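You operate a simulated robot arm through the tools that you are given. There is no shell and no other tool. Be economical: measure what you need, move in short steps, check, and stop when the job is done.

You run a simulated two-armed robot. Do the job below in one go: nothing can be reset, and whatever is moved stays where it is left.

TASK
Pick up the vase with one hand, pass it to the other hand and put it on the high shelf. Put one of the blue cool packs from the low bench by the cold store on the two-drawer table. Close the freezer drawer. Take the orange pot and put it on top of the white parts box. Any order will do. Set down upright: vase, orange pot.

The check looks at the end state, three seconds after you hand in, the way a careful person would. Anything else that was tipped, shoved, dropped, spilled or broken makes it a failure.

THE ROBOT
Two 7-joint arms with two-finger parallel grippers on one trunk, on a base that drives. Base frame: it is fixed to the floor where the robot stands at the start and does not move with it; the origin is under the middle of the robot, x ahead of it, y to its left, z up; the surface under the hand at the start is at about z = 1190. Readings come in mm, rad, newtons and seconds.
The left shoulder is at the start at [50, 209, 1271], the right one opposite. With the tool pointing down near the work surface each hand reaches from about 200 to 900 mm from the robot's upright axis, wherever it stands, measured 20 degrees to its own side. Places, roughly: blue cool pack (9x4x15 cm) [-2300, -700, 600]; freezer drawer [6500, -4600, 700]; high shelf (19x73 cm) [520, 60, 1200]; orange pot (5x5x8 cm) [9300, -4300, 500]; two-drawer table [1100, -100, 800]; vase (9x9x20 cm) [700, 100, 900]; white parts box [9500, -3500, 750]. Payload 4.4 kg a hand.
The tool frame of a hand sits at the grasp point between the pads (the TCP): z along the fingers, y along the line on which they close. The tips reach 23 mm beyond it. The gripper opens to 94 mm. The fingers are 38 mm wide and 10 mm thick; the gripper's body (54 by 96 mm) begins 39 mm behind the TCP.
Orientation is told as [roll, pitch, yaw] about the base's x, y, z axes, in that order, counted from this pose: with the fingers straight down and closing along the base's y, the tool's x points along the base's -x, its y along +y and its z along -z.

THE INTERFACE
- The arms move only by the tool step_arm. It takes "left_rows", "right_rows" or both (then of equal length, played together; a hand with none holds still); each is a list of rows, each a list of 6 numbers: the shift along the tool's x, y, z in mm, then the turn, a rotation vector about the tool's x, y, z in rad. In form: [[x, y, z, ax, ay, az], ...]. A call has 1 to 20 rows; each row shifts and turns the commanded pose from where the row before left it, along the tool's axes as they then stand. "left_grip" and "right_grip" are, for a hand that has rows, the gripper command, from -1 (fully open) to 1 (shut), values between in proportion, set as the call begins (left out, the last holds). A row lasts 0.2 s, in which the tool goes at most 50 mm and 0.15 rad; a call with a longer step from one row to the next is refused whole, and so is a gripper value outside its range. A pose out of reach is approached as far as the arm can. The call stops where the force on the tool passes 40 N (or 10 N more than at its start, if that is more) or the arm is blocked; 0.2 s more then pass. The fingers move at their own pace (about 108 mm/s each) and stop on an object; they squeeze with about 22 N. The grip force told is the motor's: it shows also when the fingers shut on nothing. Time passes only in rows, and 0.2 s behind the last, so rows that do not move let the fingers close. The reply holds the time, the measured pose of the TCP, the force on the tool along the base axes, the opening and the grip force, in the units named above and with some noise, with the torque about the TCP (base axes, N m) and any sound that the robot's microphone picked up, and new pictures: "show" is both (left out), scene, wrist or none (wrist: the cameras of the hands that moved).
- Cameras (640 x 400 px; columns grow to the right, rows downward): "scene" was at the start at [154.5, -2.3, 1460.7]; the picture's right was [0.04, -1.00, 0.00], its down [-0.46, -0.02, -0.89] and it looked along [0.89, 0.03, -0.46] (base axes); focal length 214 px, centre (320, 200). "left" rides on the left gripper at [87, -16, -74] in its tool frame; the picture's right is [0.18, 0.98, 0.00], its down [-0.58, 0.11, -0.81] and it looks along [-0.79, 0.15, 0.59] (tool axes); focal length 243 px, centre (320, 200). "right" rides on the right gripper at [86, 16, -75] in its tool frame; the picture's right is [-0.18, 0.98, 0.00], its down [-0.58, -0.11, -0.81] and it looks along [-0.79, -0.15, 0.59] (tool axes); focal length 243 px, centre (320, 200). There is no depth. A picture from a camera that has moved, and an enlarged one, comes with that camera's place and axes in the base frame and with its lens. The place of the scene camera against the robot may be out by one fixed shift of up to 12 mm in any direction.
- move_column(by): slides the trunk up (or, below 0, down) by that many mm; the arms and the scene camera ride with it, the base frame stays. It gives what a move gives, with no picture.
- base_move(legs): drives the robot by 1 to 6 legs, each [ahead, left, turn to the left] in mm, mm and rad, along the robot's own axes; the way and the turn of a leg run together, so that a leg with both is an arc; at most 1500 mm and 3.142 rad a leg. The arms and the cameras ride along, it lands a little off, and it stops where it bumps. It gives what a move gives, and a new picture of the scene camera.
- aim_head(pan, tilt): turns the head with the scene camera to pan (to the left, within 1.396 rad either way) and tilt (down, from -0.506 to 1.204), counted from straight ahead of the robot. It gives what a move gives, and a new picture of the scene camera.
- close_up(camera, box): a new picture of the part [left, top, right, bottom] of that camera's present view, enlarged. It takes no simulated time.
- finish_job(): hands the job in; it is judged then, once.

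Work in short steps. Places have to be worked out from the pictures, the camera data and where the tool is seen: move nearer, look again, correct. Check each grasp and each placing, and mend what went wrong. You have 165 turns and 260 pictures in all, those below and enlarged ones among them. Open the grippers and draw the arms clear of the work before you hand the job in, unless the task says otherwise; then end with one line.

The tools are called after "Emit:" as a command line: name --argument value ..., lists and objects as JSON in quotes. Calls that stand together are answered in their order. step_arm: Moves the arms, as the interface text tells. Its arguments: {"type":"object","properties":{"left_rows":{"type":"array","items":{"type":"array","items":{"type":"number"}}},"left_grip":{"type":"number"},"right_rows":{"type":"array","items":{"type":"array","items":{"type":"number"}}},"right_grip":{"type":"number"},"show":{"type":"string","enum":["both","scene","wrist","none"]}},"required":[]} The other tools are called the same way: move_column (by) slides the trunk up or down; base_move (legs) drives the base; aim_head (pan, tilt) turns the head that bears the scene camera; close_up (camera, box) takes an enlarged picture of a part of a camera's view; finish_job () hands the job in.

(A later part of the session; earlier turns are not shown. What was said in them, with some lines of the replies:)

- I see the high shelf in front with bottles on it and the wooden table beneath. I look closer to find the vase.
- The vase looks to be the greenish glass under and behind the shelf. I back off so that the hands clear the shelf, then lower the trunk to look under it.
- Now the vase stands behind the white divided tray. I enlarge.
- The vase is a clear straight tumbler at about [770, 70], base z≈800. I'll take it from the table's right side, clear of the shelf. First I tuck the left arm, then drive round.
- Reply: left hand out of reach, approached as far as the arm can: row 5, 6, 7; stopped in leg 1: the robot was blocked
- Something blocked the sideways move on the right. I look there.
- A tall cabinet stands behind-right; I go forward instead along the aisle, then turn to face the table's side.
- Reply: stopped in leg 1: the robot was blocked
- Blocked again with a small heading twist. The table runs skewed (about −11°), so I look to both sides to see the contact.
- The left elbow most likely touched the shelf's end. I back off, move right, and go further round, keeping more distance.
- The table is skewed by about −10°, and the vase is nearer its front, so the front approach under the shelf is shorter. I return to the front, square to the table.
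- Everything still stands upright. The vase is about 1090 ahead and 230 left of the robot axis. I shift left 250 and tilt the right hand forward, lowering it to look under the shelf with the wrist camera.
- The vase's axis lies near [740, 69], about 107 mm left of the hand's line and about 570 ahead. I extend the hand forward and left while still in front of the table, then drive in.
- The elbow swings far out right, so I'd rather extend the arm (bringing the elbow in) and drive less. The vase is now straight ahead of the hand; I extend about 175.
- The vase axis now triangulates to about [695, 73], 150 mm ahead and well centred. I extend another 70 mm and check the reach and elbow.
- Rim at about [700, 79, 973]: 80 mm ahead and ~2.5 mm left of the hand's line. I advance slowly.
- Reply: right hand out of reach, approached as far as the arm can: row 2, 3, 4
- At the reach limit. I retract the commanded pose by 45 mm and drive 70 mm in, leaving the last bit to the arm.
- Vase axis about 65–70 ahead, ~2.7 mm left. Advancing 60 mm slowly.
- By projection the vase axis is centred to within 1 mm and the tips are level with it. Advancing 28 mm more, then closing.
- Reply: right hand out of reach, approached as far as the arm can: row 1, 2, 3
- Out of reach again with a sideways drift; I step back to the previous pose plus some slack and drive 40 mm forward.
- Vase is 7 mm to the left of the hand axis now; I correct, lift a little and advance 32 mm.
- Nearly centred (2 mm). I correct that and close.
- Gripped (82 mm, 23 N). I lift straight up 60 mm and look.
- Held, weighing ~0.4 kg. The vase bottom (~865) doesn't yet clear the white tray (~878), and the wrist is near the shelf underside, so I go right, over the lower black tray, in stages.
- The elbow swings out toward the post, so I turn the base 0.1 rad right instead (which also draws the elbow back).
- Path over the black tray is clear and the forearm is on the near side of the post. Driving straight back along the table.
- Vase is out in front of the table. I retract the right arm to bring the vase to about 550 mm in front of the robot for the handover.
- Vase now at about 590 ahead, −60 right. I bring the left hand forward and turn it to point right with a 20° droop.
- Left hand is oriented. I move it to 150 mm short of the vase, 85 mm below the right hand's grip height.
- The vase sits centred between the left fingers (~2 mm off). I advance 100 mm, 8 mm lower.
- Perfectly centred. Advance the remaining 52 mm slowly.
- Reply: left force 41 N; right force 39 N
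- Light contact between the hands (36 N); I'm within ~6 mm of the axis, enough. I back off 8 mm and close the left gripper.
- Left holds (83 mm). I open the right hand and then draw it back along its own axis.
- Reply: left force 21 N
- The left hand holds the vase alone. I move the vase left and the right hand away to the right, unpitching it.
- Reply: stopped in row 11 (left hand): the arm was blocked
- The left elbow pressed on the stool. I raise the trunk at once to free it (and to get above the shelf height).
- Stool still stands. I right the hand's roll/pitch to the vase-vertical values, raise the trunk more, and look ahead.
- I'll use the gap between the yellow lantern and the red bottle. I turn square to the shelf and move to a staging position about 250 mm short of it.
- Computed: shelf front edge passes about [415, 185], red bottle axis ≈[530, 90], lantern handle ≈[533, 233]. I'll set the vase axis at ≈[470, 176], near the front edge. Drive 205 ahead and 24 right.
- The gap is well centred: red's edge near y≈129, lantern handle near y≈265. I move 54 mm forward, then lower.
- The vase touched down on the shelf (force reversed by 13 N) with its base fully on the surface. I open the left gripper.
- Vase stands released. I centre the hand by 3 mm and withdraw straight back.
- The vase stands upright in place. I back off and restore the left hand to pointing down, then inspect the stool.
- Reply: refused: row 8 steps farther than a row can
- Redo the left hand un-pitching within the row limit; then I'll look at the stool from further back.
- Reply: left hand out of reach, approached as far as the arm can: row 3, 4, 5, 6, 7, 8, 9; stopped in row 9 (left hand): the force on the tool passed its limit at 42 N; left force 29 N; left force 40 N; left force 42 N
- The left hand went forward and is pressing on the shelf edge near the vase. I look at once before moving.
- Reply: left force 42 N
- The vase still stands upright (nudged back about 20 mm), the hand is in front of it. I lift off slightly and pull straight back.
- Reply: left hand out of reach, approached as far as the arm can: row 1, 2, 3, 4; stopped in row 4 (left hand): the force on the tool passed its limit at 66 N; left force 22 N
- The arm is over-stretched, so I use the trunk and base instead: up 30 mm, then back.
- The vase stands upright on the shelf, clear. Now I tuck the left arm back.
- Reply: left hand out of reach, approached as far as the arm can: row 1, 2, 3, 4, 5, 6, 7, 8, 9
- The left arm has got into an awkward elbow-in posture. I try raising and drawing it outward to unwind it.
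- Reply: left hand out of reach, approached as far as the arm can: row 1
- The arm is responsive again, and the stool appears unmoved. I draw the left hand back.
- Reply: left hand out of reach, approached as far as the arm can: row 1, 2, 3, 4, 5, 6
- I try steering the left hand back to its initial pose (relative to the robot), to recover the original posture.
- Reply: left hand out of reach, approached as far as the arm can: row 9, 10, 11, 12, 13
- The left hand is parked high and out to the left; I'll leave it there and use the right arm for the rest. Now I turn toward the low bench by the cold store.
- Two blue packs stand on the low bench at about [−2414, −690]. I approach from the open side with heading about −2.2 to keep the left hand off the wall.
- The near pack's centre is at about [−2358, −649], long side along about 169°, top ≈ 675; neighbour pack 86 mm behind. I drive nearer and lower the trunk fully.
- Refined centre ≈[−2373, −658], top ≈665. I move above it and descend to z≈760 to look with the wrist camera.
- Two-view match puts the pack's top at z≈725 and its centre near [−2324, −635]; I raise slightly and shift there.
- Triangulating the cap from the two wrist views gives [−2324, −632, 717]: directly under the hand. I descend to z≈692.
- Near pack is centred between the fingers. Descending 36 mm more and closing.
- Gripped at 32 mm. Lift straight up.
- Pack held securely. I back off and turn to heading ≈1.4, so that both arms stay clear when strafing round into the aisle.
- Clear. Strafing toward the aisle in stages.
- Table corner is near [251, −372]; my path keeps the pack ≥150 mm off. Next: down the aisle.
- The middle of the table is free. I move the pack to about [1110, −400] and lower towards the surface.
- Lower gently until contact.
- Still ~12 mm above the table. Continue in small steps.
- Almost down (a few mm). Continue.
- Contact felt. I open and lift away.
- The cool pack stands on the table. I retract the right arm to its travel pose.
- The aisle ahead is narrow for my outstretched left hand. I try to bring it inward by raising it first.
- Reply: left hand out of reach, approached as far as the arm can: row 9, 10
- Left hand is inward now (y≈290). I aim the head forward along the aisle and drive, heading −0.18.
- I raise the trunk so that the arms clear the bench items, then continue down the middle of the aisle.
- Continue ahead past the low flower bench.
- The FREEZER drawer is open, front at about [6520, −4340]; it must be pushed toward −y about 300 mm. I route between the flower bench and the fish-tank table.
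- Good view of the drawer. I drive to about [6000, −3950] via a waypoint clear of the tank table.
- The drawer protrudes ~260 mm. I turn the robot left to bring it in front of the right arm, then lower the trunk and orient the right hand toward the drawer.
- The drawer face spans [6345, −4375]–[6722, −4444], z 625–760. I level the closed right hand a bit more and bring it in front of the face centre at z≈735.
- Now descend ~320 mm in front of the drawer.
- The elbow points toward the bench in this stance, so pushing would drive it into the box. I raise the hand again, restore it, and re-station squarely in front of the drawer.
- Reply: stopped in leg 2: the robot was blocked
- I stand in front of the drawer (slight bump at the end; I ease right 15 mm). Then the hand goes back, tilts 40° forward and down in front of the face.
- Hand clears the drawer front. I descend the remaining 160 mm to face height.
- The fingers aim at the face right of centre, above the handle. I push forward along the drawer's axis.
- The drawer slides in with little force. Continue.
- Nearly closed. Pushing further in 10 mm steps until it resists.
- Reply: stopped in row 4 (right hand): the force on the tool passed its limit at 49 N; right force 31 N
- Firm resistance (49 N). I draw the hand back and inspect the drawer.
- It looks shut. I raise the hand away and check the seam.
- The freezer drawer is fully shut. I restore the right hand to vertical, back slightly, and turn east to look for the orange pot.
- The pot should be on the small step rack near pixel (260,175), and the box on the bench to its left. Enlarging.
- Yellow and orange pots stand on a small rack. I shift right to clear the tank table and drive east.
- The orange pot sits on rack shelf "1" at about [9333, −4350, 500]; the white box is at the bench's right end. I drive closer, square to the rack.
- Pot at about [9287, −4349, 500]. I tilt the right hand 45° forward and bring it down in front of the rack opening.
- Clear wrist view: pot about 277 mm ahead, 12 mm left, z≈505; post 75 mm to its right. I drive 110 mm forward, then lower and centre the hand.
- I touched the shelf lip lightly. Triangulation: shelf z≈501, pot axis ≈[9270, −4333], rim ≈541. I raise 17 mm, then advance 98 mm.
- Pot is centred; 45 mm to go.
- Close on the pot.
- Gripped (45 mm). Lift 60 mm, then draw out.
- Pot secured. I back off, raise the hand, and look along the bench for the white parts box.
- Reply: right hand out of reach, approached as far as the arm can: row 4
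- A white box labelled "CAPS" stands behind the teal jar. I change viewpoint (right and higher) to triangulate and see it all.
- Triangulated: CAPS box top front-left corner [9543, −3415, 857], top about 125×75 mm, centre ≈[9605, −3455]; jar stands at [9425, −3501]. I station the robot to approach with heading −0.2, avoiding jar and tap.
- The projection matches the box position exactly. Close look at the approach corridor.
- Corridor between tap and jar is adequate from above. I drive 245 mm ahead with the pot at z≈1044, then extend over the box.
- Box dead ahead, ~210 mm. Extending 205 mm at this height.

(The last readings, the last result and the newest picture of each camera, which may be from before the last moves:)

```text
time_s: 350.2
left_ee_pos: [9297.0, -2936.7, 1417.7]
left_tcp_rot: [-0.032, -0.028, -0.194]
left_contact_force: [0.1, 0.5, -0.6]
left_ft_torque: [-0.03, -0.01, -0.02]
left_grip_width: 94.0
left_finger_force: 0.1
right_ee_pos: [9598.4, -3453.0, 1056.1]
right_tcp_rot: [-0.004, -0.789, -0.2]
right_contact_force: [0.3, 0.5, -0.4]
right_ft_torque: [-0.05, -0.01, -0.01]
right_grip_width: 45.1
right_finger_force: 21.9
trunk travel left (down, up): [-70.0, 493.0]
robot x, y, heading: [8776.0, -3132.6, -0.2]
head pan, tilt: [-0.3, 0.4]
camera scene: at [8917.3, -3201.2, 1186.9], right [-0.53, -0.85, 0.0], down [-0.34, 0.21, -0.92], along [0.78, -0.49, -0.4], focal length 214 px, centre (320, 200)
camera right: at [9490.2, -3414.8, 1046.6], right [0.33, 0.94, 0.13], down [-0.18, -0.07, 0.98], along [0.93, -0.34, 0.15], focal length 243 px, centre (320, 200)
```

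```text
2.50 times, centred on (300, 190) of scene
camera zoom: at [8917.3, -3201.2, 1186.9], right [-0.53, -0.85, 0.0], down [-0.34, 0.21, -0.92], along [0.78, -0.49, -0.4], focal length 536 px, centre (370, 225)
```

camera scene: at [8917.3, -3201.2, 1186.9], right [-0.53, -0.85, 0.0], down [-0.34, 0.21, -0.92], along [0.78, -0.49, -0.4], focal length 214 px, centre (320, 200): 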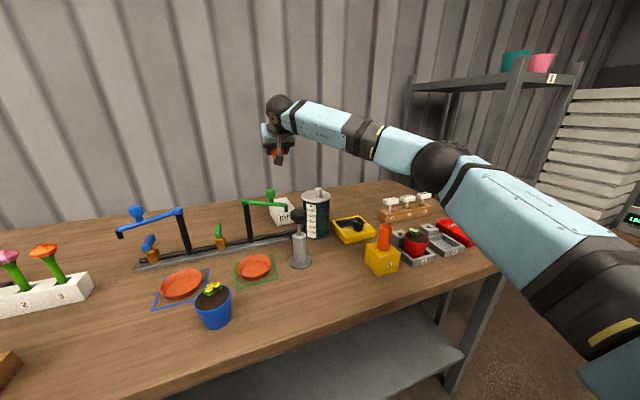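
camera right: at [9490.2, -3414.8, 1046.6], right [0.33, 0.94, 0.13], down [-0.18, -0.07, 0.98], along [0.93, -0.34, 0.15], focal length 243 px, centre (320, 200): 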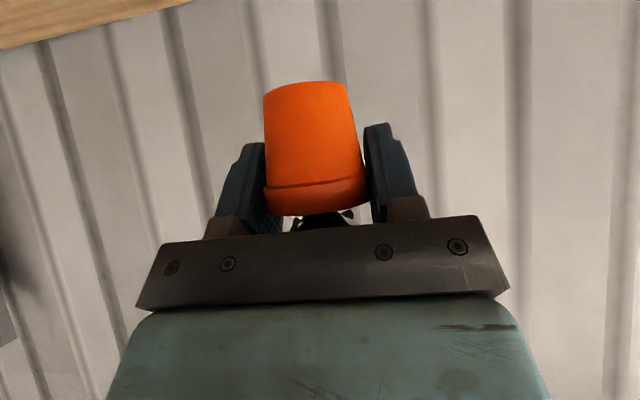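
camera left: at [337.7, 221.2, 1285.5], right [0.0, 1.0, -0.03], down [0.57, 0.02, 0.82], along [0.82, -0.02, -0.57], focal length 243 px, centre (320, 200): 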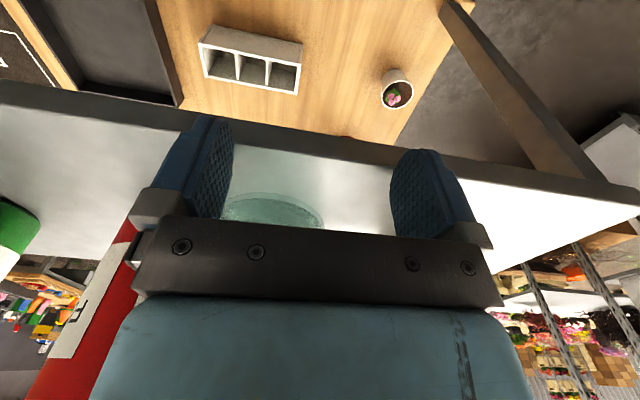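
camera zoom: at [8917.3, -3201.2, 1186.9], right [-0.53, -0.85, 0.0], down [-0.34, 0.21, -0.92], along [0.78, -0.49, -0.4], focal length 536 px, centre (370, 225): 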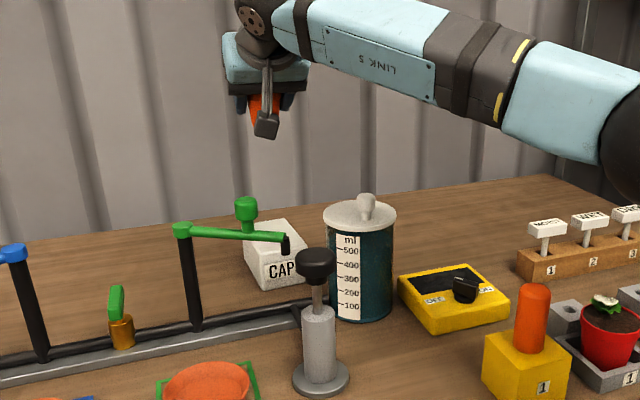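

Box top centre from this view ≈[9588, −3457], 65 mm wide. I correct −9 ahead, −5 lateral, and descend 125 mm.

Emit:
step_arm --right_rows '[[6.5, -5, -6.5, 0, 0, 0], [25, 0, 25, 0, 0, 0], [25, 0, 25, 0, 0, 0], [20, 0, 20, 0, 0, 0], [18, 0, 18, 0, 0, 0]]'

Emit:
close_up --camera "scene" --box '[220, 110, 380, 270]'

```text
time_s: 351.4
left_ee_pos: [9297.3, -2938.7, 1418.2]
left_tcp_rot: [-0.03, -0.029, -0.195]
left_contact_force: [-0.5, 0.5, 0.2]
left_ft_torque: [-0.01, -0.02, 0.01]
left_grip_width: 93.9
left_finger_force: 0.0
right_ee_pos: [9587.5, -3457.8, 931.6]
right_tcp_rot: [-0.003, -0.789, -0.202]
right_contact_force: [-0.2, 0.3, -0.3]
right_ft_torque: [-0.01, 0.0, 0.0]
right_grip_width: 45.1
right_finger_force: 22.4
trunk travel left (down, up): [-70.0, 493.0]
robot x, y, heading: [8776.6, -3134.3, -0.202]
head pan, tilt: [-0.3, 0.4]
camera scene: at [8916.9, -3202.0, 1187.0], right [-0.53, -0.85, 0.0], down [-0.34, 0.21, -0.92], along [0.78, -0.49, -0.4], focal length 214 px, centre (320, 200)
camera right: at [9481.1, -3418.9, 922.0], right [0.33, 0.94, 0.13], down [-0.18, -0.07, 0.98], along [0.93, -0.34, 0.15], focal length 243 px, centre (320, 200)
```

scene: 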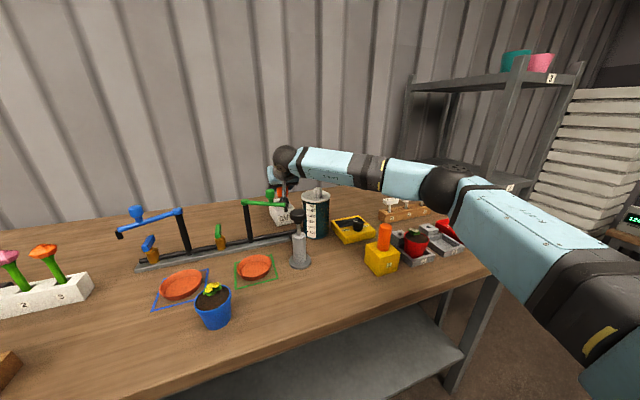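
right: 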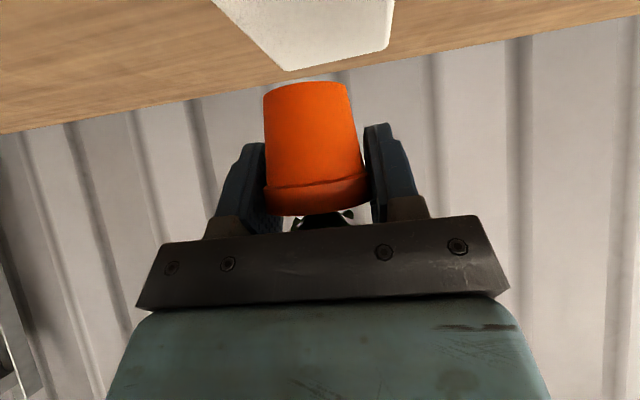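

```text
2.50 times, centred on (300, 190) of scene
camera zoom: at [8916.9, -3202.0, 1187.0], right [-0.53, -0.85, 0.0], down [-0.34, 0.21, -0.92], along [0.78, -0.49, -0.4], focal length 536 px, centre (370, 225)
```

zoom: 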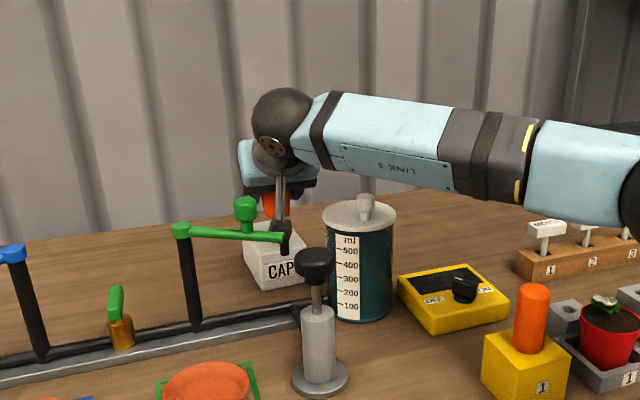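

The wrist view gives the box edges at y≈−3417 and −3484 (centre −3450). I shift 7 mm left and lower 27 mm.

Emit:
step_arm --right_rows '[[7, 7, 7, 0, 0, 0], [7, 0, 7, 0, 0, 0], [5, 0, 5, 0, 0, 0]]' --show "wrist"

Emit:
close_up --camera "scene" --box '[250, 150, 330, 230]'

```text
time_s: 352.2
left_ee_pos: [9295.7, -2938.2, 1418.7]
left_tcp_rot: [-0.031, -0.03, -0.193]
left_contact_force: [0.1, -0.1, 0.0]
left_ft_torque: [0.01, -0.01, -0.02]
left_grip_width: 94.1
left_finger_force: 0.1
right_ee_pos: [9588.9, -3450.2, 905.3]
right_tcp_rot: [-0.004, -0.787, -0.199]
right_contact_force: [0.0, 0.5, -1.0]
right_ft_torque: [0.01, -0.01, 0.01]
right_grip_width: 44.8
right_finger_force: 22.0
trunk travel left (down, up): [-70.0, 493.0]
robot x, y, heading: [8777.0, -3133.9, -0.195]
head pan, tilt: [-0.3, 0.4]
camera right: at [9481.5, -3411.6, 895.5], right [0.33, 0.94, 0.13], down [-0.18, -0.07, 0.98], along [0.93, -0.34, 0.15], focal length 243 px, centre (320, 200)
```

right: 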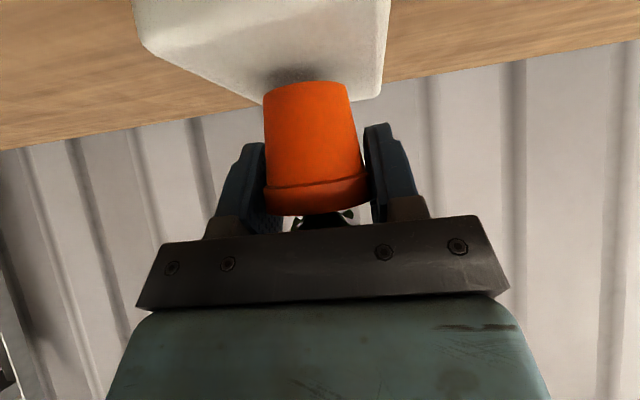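

```text
5.00 times, centred on (290, 190) of scene
camera zoom: at [8916.7, -3201.8, 1187.0], right [-0.53, -0.85, 0.0], down [-0.34, 0.21, -0.92], along [0.78, -0.49, -0.4], focal length 1072 px, centre (470, 250)
```

zoom: 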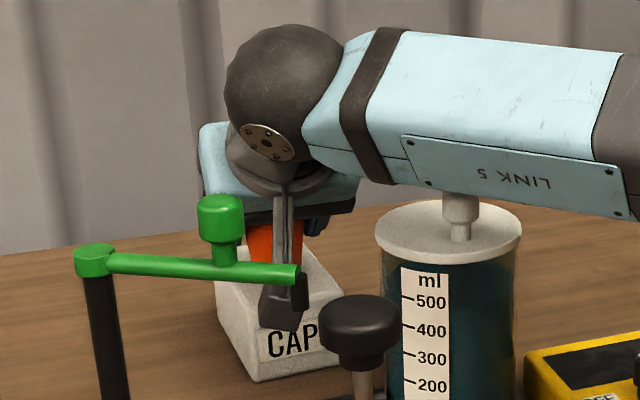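

Pot hovers centred over the box top. Lower in 3 mm steps to contact.

Emit:
step_arm --right_rows '[[2.1, 0, 2.1, 0, 0, 0], [2.1, 0, 2.1, 0, 0, 0], [2.1, 0, 2.1, 0, 0, 0]]' --show "none"

Emit:
step_arm --right_rows '[[1.5, 0, 1.5, 0, 0, 0], [0, 0, 0, 0, 0, 0]]' --show "wrist"

```text
time_s: 353.0
left_ee_pos: [9296.4, -2938.9, 1419.2]
left_tcp_rot: [-0.032, -0.031, -0.196]
left_contact_force: [0.6, -0.6, 0.0]
left_ft_torque: [0.03, 0.03, 0.0]
left_grip_width: 93.9
left_finger_force: 0.1
right_ee_pos: [9589.7, -3450.0, 897.7]
right_tcp_rot: [-0.002, -0.792, -0.202]
right_contact_force: [0.3, -0.5, 2.5]
right_ft_torque: [0.0, -0.06, -0.01]
right_grip_width: 45.0
right_finger_force: 22.1
trunk travel left (down, up): [-70.0, 493.0]
robot x, y, heading: [8778.6, -3133.8, -0.196]
head pan, tilt: [-0.3, 0.4]
```

```text
time_s: 353.6
left_ee_pos: [9294.7, -2936.8, 1418.1]
left_tcp_rot: [-0.033, -0.032, -0.194]
left_contact_force: [-0.5, 0.1, -0.1]
left_ft_torque: [0.03, 0.03, 0.02]
left_grip_width: 93.9
left_finger_force: 0.1
right_ee_pos: [9588.5, -3450.5, 897.9]
right_tcp_rot: [-0.002, -0.795, -0.203]
right_contact_force: [1.6, -1.0, 12.3]
right_ft_torque: [0.01, -0.11, -0.03]
right_grip_width: 45.1
right_finger_force: 22.2
trunk travel left (down, up): [-70.0, 493.0]
robot x, y, heading: [8776.5, -3133.9, -0.197]
head pan, tilt: [-0.3, 0.4]
camera right: at [9481.1, -3411.5, 887.0], right [0.33, 0.94, 0.13], down [-0.19, -0.07, 0.98], along [0.93, -0.34, 0.15], focal length 243 px, centre (320, 200)
```

right: 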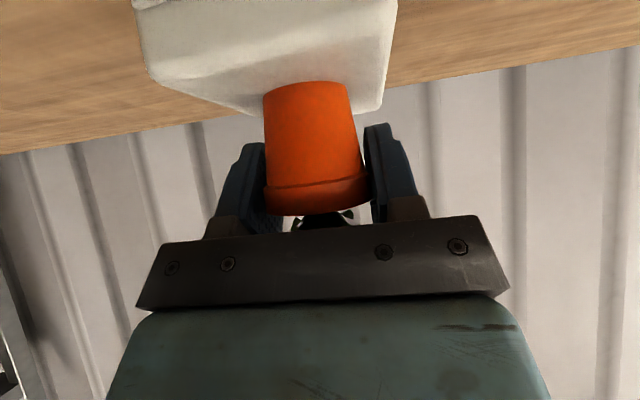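

Contact (12 N). I ease 1.5 mm up and open.

Emit:
step_arm --right_rows '[[-1.2, 0, -1.2, 0, 0, 0], [0, 0, 0, 0, 0, 0]]' --show "none"

Emit:
step_arm --right_rows '[[0, 0, 0, 0, 0, 0], [0, 0, 0, 0, 0, 0], [0, 0, 0, 0, 0, 0]]' --right_grip -0.6 --show "wrist"

```text
time_s: 354.2
left_ee_pos: [9296.1, -2938.3, 1417.9]
left_tcp_rot: [-0.031, -0.031, -0.195]
left_contact_force: [-0.2, -1.1, 0.0]
left_ft_torque: [-0.01, -0.03, 0.03]
left_grip_width: 94.0
left_finger_force: 0.1
right_ee_pos: [9588.8, -3450.7, 897.1]
right_tcp_rot: [-0.004, -0.791, -0.199]
right_contact_force: [1.4, -0.9, 9.2]
right_ft_torque: [0.06, -0.1, -0.04]
right_grip_width: 45.1
right_finger_force: 21.9
trunk travel left (down, up): [-70.0, 493.0]
robot x, y, heading: [8770.1, -3132.7, -0.199]
head pan, tilt: [-0.3, 0.4]
```

```text
time_s: 355.0
left_ee_pos: [9295.3, -2938.5, 1418.2]
left_tcp_rot: [-0.03, -0.029, -0.196]
left_contact_force: [-1.1, -0.7, 0.9]
left_ft_torque: [0.0, 0.01, 0.01]
left_grip_width: 94.1
left_finger_force: 0.1
right_ee_pos: [9588.7, -3449.7, 896.8]
right_tcp_rot: [-0.003, -0.79, -0.2]
right_contact_force: [-0.1, 0.4, 2.5]
right_ft_torque: [0.01, 0.04, -0.03]
right_grip_width: 75.2
right_finger_force: 0.2
trunk travel left (down, up): [-70.0, 493.0]
robot x, y, heading: [8777.1, -3132.9, -0.197]
head pan, tilt: [-0.3, 0.4]
camera right: at [9481.3, -3411.7, 886.3], right [0.33, 0.94, 0.13], down [-0.18, -0.07, 0.98], along [0.93, -0.34, 0.15], focal length 243 px, centre (320, 200)
```

right: 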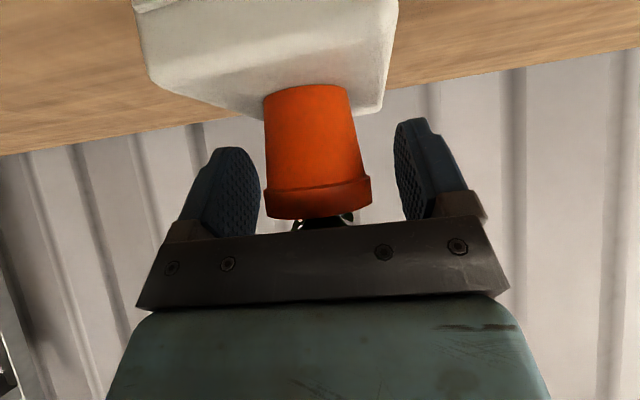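

The pot stands upright on the box. I withdraw the hand along its own axis (up and back).

Emit:
step_arm --right_rows '[[0, 0, -10, 0, 0, 0], [0, 0, -15, 0, 0, 0], [0, 0, -25, 0, 0, 0], [0, 0, -35, 0, 0, 0], [0, 0, -40, 0, 0, 0], [0, 0, -40, 0, 0, 0], [0, 0, -40, 0, 0, 0], [30, 0, -30, 0, 0, 0], [30, 0, -30, 0, 0, 0], [30, 0, -30, 0, 0, 0]]'

Emit:
close_up --camera "scene" --box '[230, 150, 350, 250]'

```text
time_s: 357.2
left_ee_pos: [9294.5, -2938.2, 1418.4]
left_tcp_rot: [-0.032, -0.029, -0.194]
left_contact_force: [-0.2, 0.1, -0.3]
left_ft_torque: [-0.02, -0.01, 0.03]
left_grip_width: 93.8
left_finger_force: 0.0
right_ee_pos: [9321.9, -3395.1, 1039.0]
right_tcp_rot: [-0.002, -0.791, -0.203]
right_contact_force: [0.2, 0.6, -0.5]
right_ft_torque: [0.0, 0.01, -0.01]
right_grip_width: 75.0
right_finger_force: 0.0
trunk travel left (down, up): [-70.0, 493.0]
robot x, y, heading: [8773.4, -3129.8, -0.192]
head pan, tilt: [-0.3, 0.4]
camera scene: at [8916.0, -3201.8, 1187.1], right [-0.53, -0.85, 0.0], down [-0.34, 0.21, -0.92], along [0.78, -0.49, -0.4], focal length 214 px, centre (320, 200)
camera right: at [9213.7, -3357.0, 1030.3], right [0.33, 0.94, 0.13], down [-0.18, -0.07, 0.98], along [0.93, -0.34, 0.15], focal length 243 px, centre (320, 200)
```

scene: 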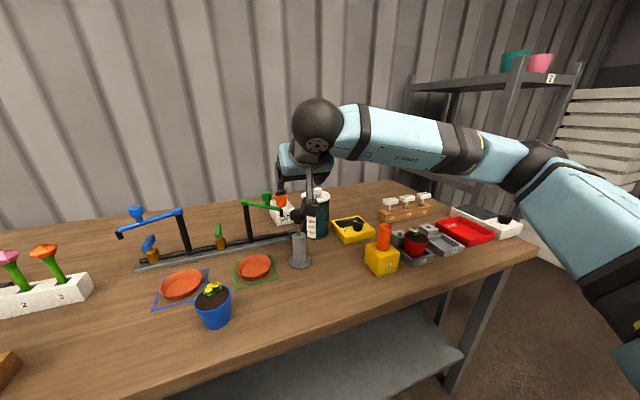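
right: 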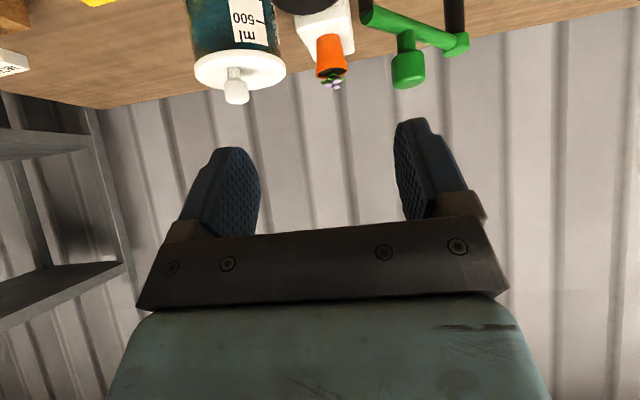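

```text
4.00 times, centred on (290, 200) of scene
camera zoom: at [8916.0, -3201.8, 1187.1], right [-0.53, -0.85, 0.0], down [-0.34, 0.21, -0.92], along [0.78, -0.49, -0.4], focal length 858 px, centre (440, 200)
```

zoom: 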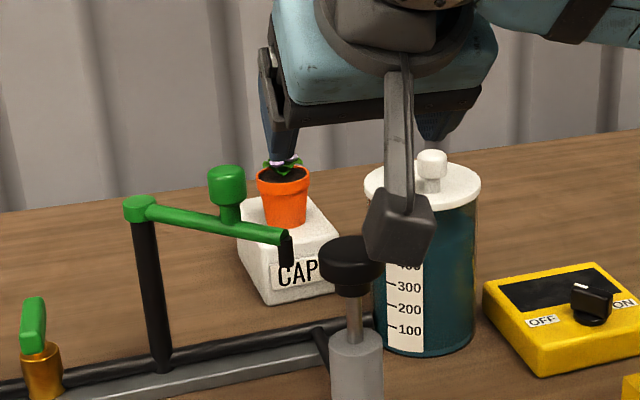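

Pot upright on the CAPS box. I raise, back away and open the hand fully.

Emit:
move_column --by 150

Emit:
base_move --legs '[[-400, 0, 0]]'

Emit:
step_arm --right_rows '[[0, 0, 0, 0, 0, 0], [0, 0, 0, 0, 0, 0]]' --right_grip -1 --show "none"

Emit:
close_up --camera "scene" --box '[200, 120, 400, 260]'

```text
time_s: 359.0
left_ee_pos: [9295.8, -2938.7, 1568.5]
left_tcp_rot: [-0.032, -0.029, -0.194]
left_contact_force: [0.3, -0.4, 0.2]
left_ft_torque: [0.01, -0.01, 0.01]
left_grip_width: 94.1
left_finger_force: 0.0
right_ee_pos: [9322.9, -3395.6, 1189.5]
right_tcp_rot: [-0.001, -0.789, -0.203]
right_contact_force: [-0.1, 0.0, -0.5]
right_ft_torque: [-0.04, -0.03, 0.0]
right_grip_width: 75.5
right_finger_force: 0.0
trunk travel left (down, up): [-220.0, 343.0]
robot x, y, heading: [8774.9, -3135.1, -0.197]
head pan, tilt: [-0.3, 0.4]
```

```text
time_s: 361.5
left_ee_pos: [8904.6, -2860.6, 1568.4]
left_tcp_rot: [-0.031, -0.029, -0.194]
left_contact_force: [-0.3, 0.0, 0.0]
left_ft_torque: [-0.01, -0.01, 0.01]
left_grip_width: 94.1
left_finger_force: 0.1
right_ee_pos: [8929.9, -3316.6, 1188.7]
right_tcp_rot: [-0.002, -0.788, -0.202]
right_contact_force: [-0.1, 0.4, -0.4]
right_ft_torque: [0.02, 0.0, -0.02]
right_grip_width: 75.0
right_finger_force: 0.0
trunk travel left (down, up): [-220.0, 343.0]
robot x, y, heading: [8382.5, -3059.3, -0.203]
head pan, tilt: [-0.3, 0.4]
camera scene: at [8524.0, -3122.7, 1337.0], right [-0.53, -0.85, 0.0], down [-0.34, 0.21, -0.92], along [0.78, -0.49, -0.4], focal length 214 px, centre (320, 200)
```

scene: 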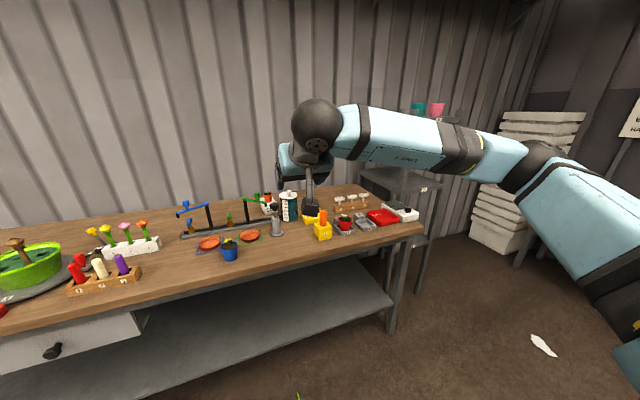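

```text
time_s: 362.1
left_ee_pos: [8903.1, -2859.7, 1568.0]
left_tcp_rot: [-0.031, -0.028, -0.195]
left_contact_force: [0.4, 0.0, 1.3]
left_ft_torque: [-0.01, -0.02, 0.0]
left_grip_width: 93.7
left_finger_force: 0.1
right_ee_pos: [8929.6, -3317.1, 1189.4]
right_tcp_rot: [-0.002, -0.789, -0.202]
right_contact_force: [0.5, -0.2, -0.8]
right_ft_torque: [0.02, 0.0, -0.01]
right_grip_width: 94.1
right_finger_force: 0.0
trunk travel left (down, up): [-220.0, 343.0]
robot x, y, heading: [8387.8, -3056.8, -0.203]
head pan, tilt: [-0.3, 0.4]
```

```text
2.86 times, centred on (300, 190) of scene
camera zoom: at [8523.9, -3122.6, 1337.1], right [-0.53, -0.85, 0.0], down [-0.34, 0.21, -0.92], along [0.78, -0.49, -0.4], focal length 613 px, centre (377, 229)
```

zoom: 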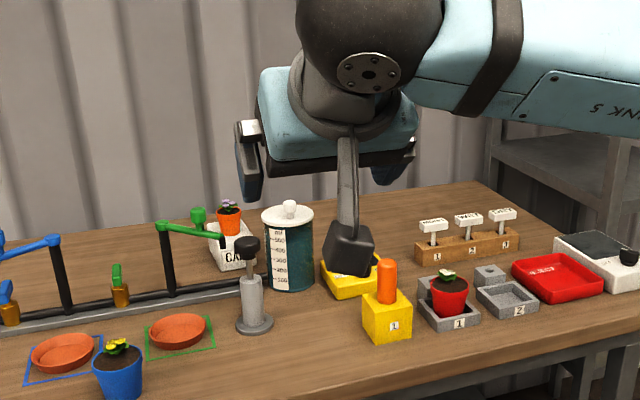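

All four parts are in place as last seen, both grippers are open and the arms are clear; handing in.

Emit:
finish_job

```text
The job is handed in.
```

I did all four parts and handed the job in. The vase is upright on the high shelf, a cool pack stands on the two-drawer table, the freezer drawer is shut, and the orange pot is upright on the white box labelled "CAPS". While I was clearing the arm the left hand pushed the vase back about 20 mm, the left elbow pressed on the stool (it looked unmoved), and the base was blocked three times while driving (once probably the left elbow on the shelf end); I saw nothing knocked over.
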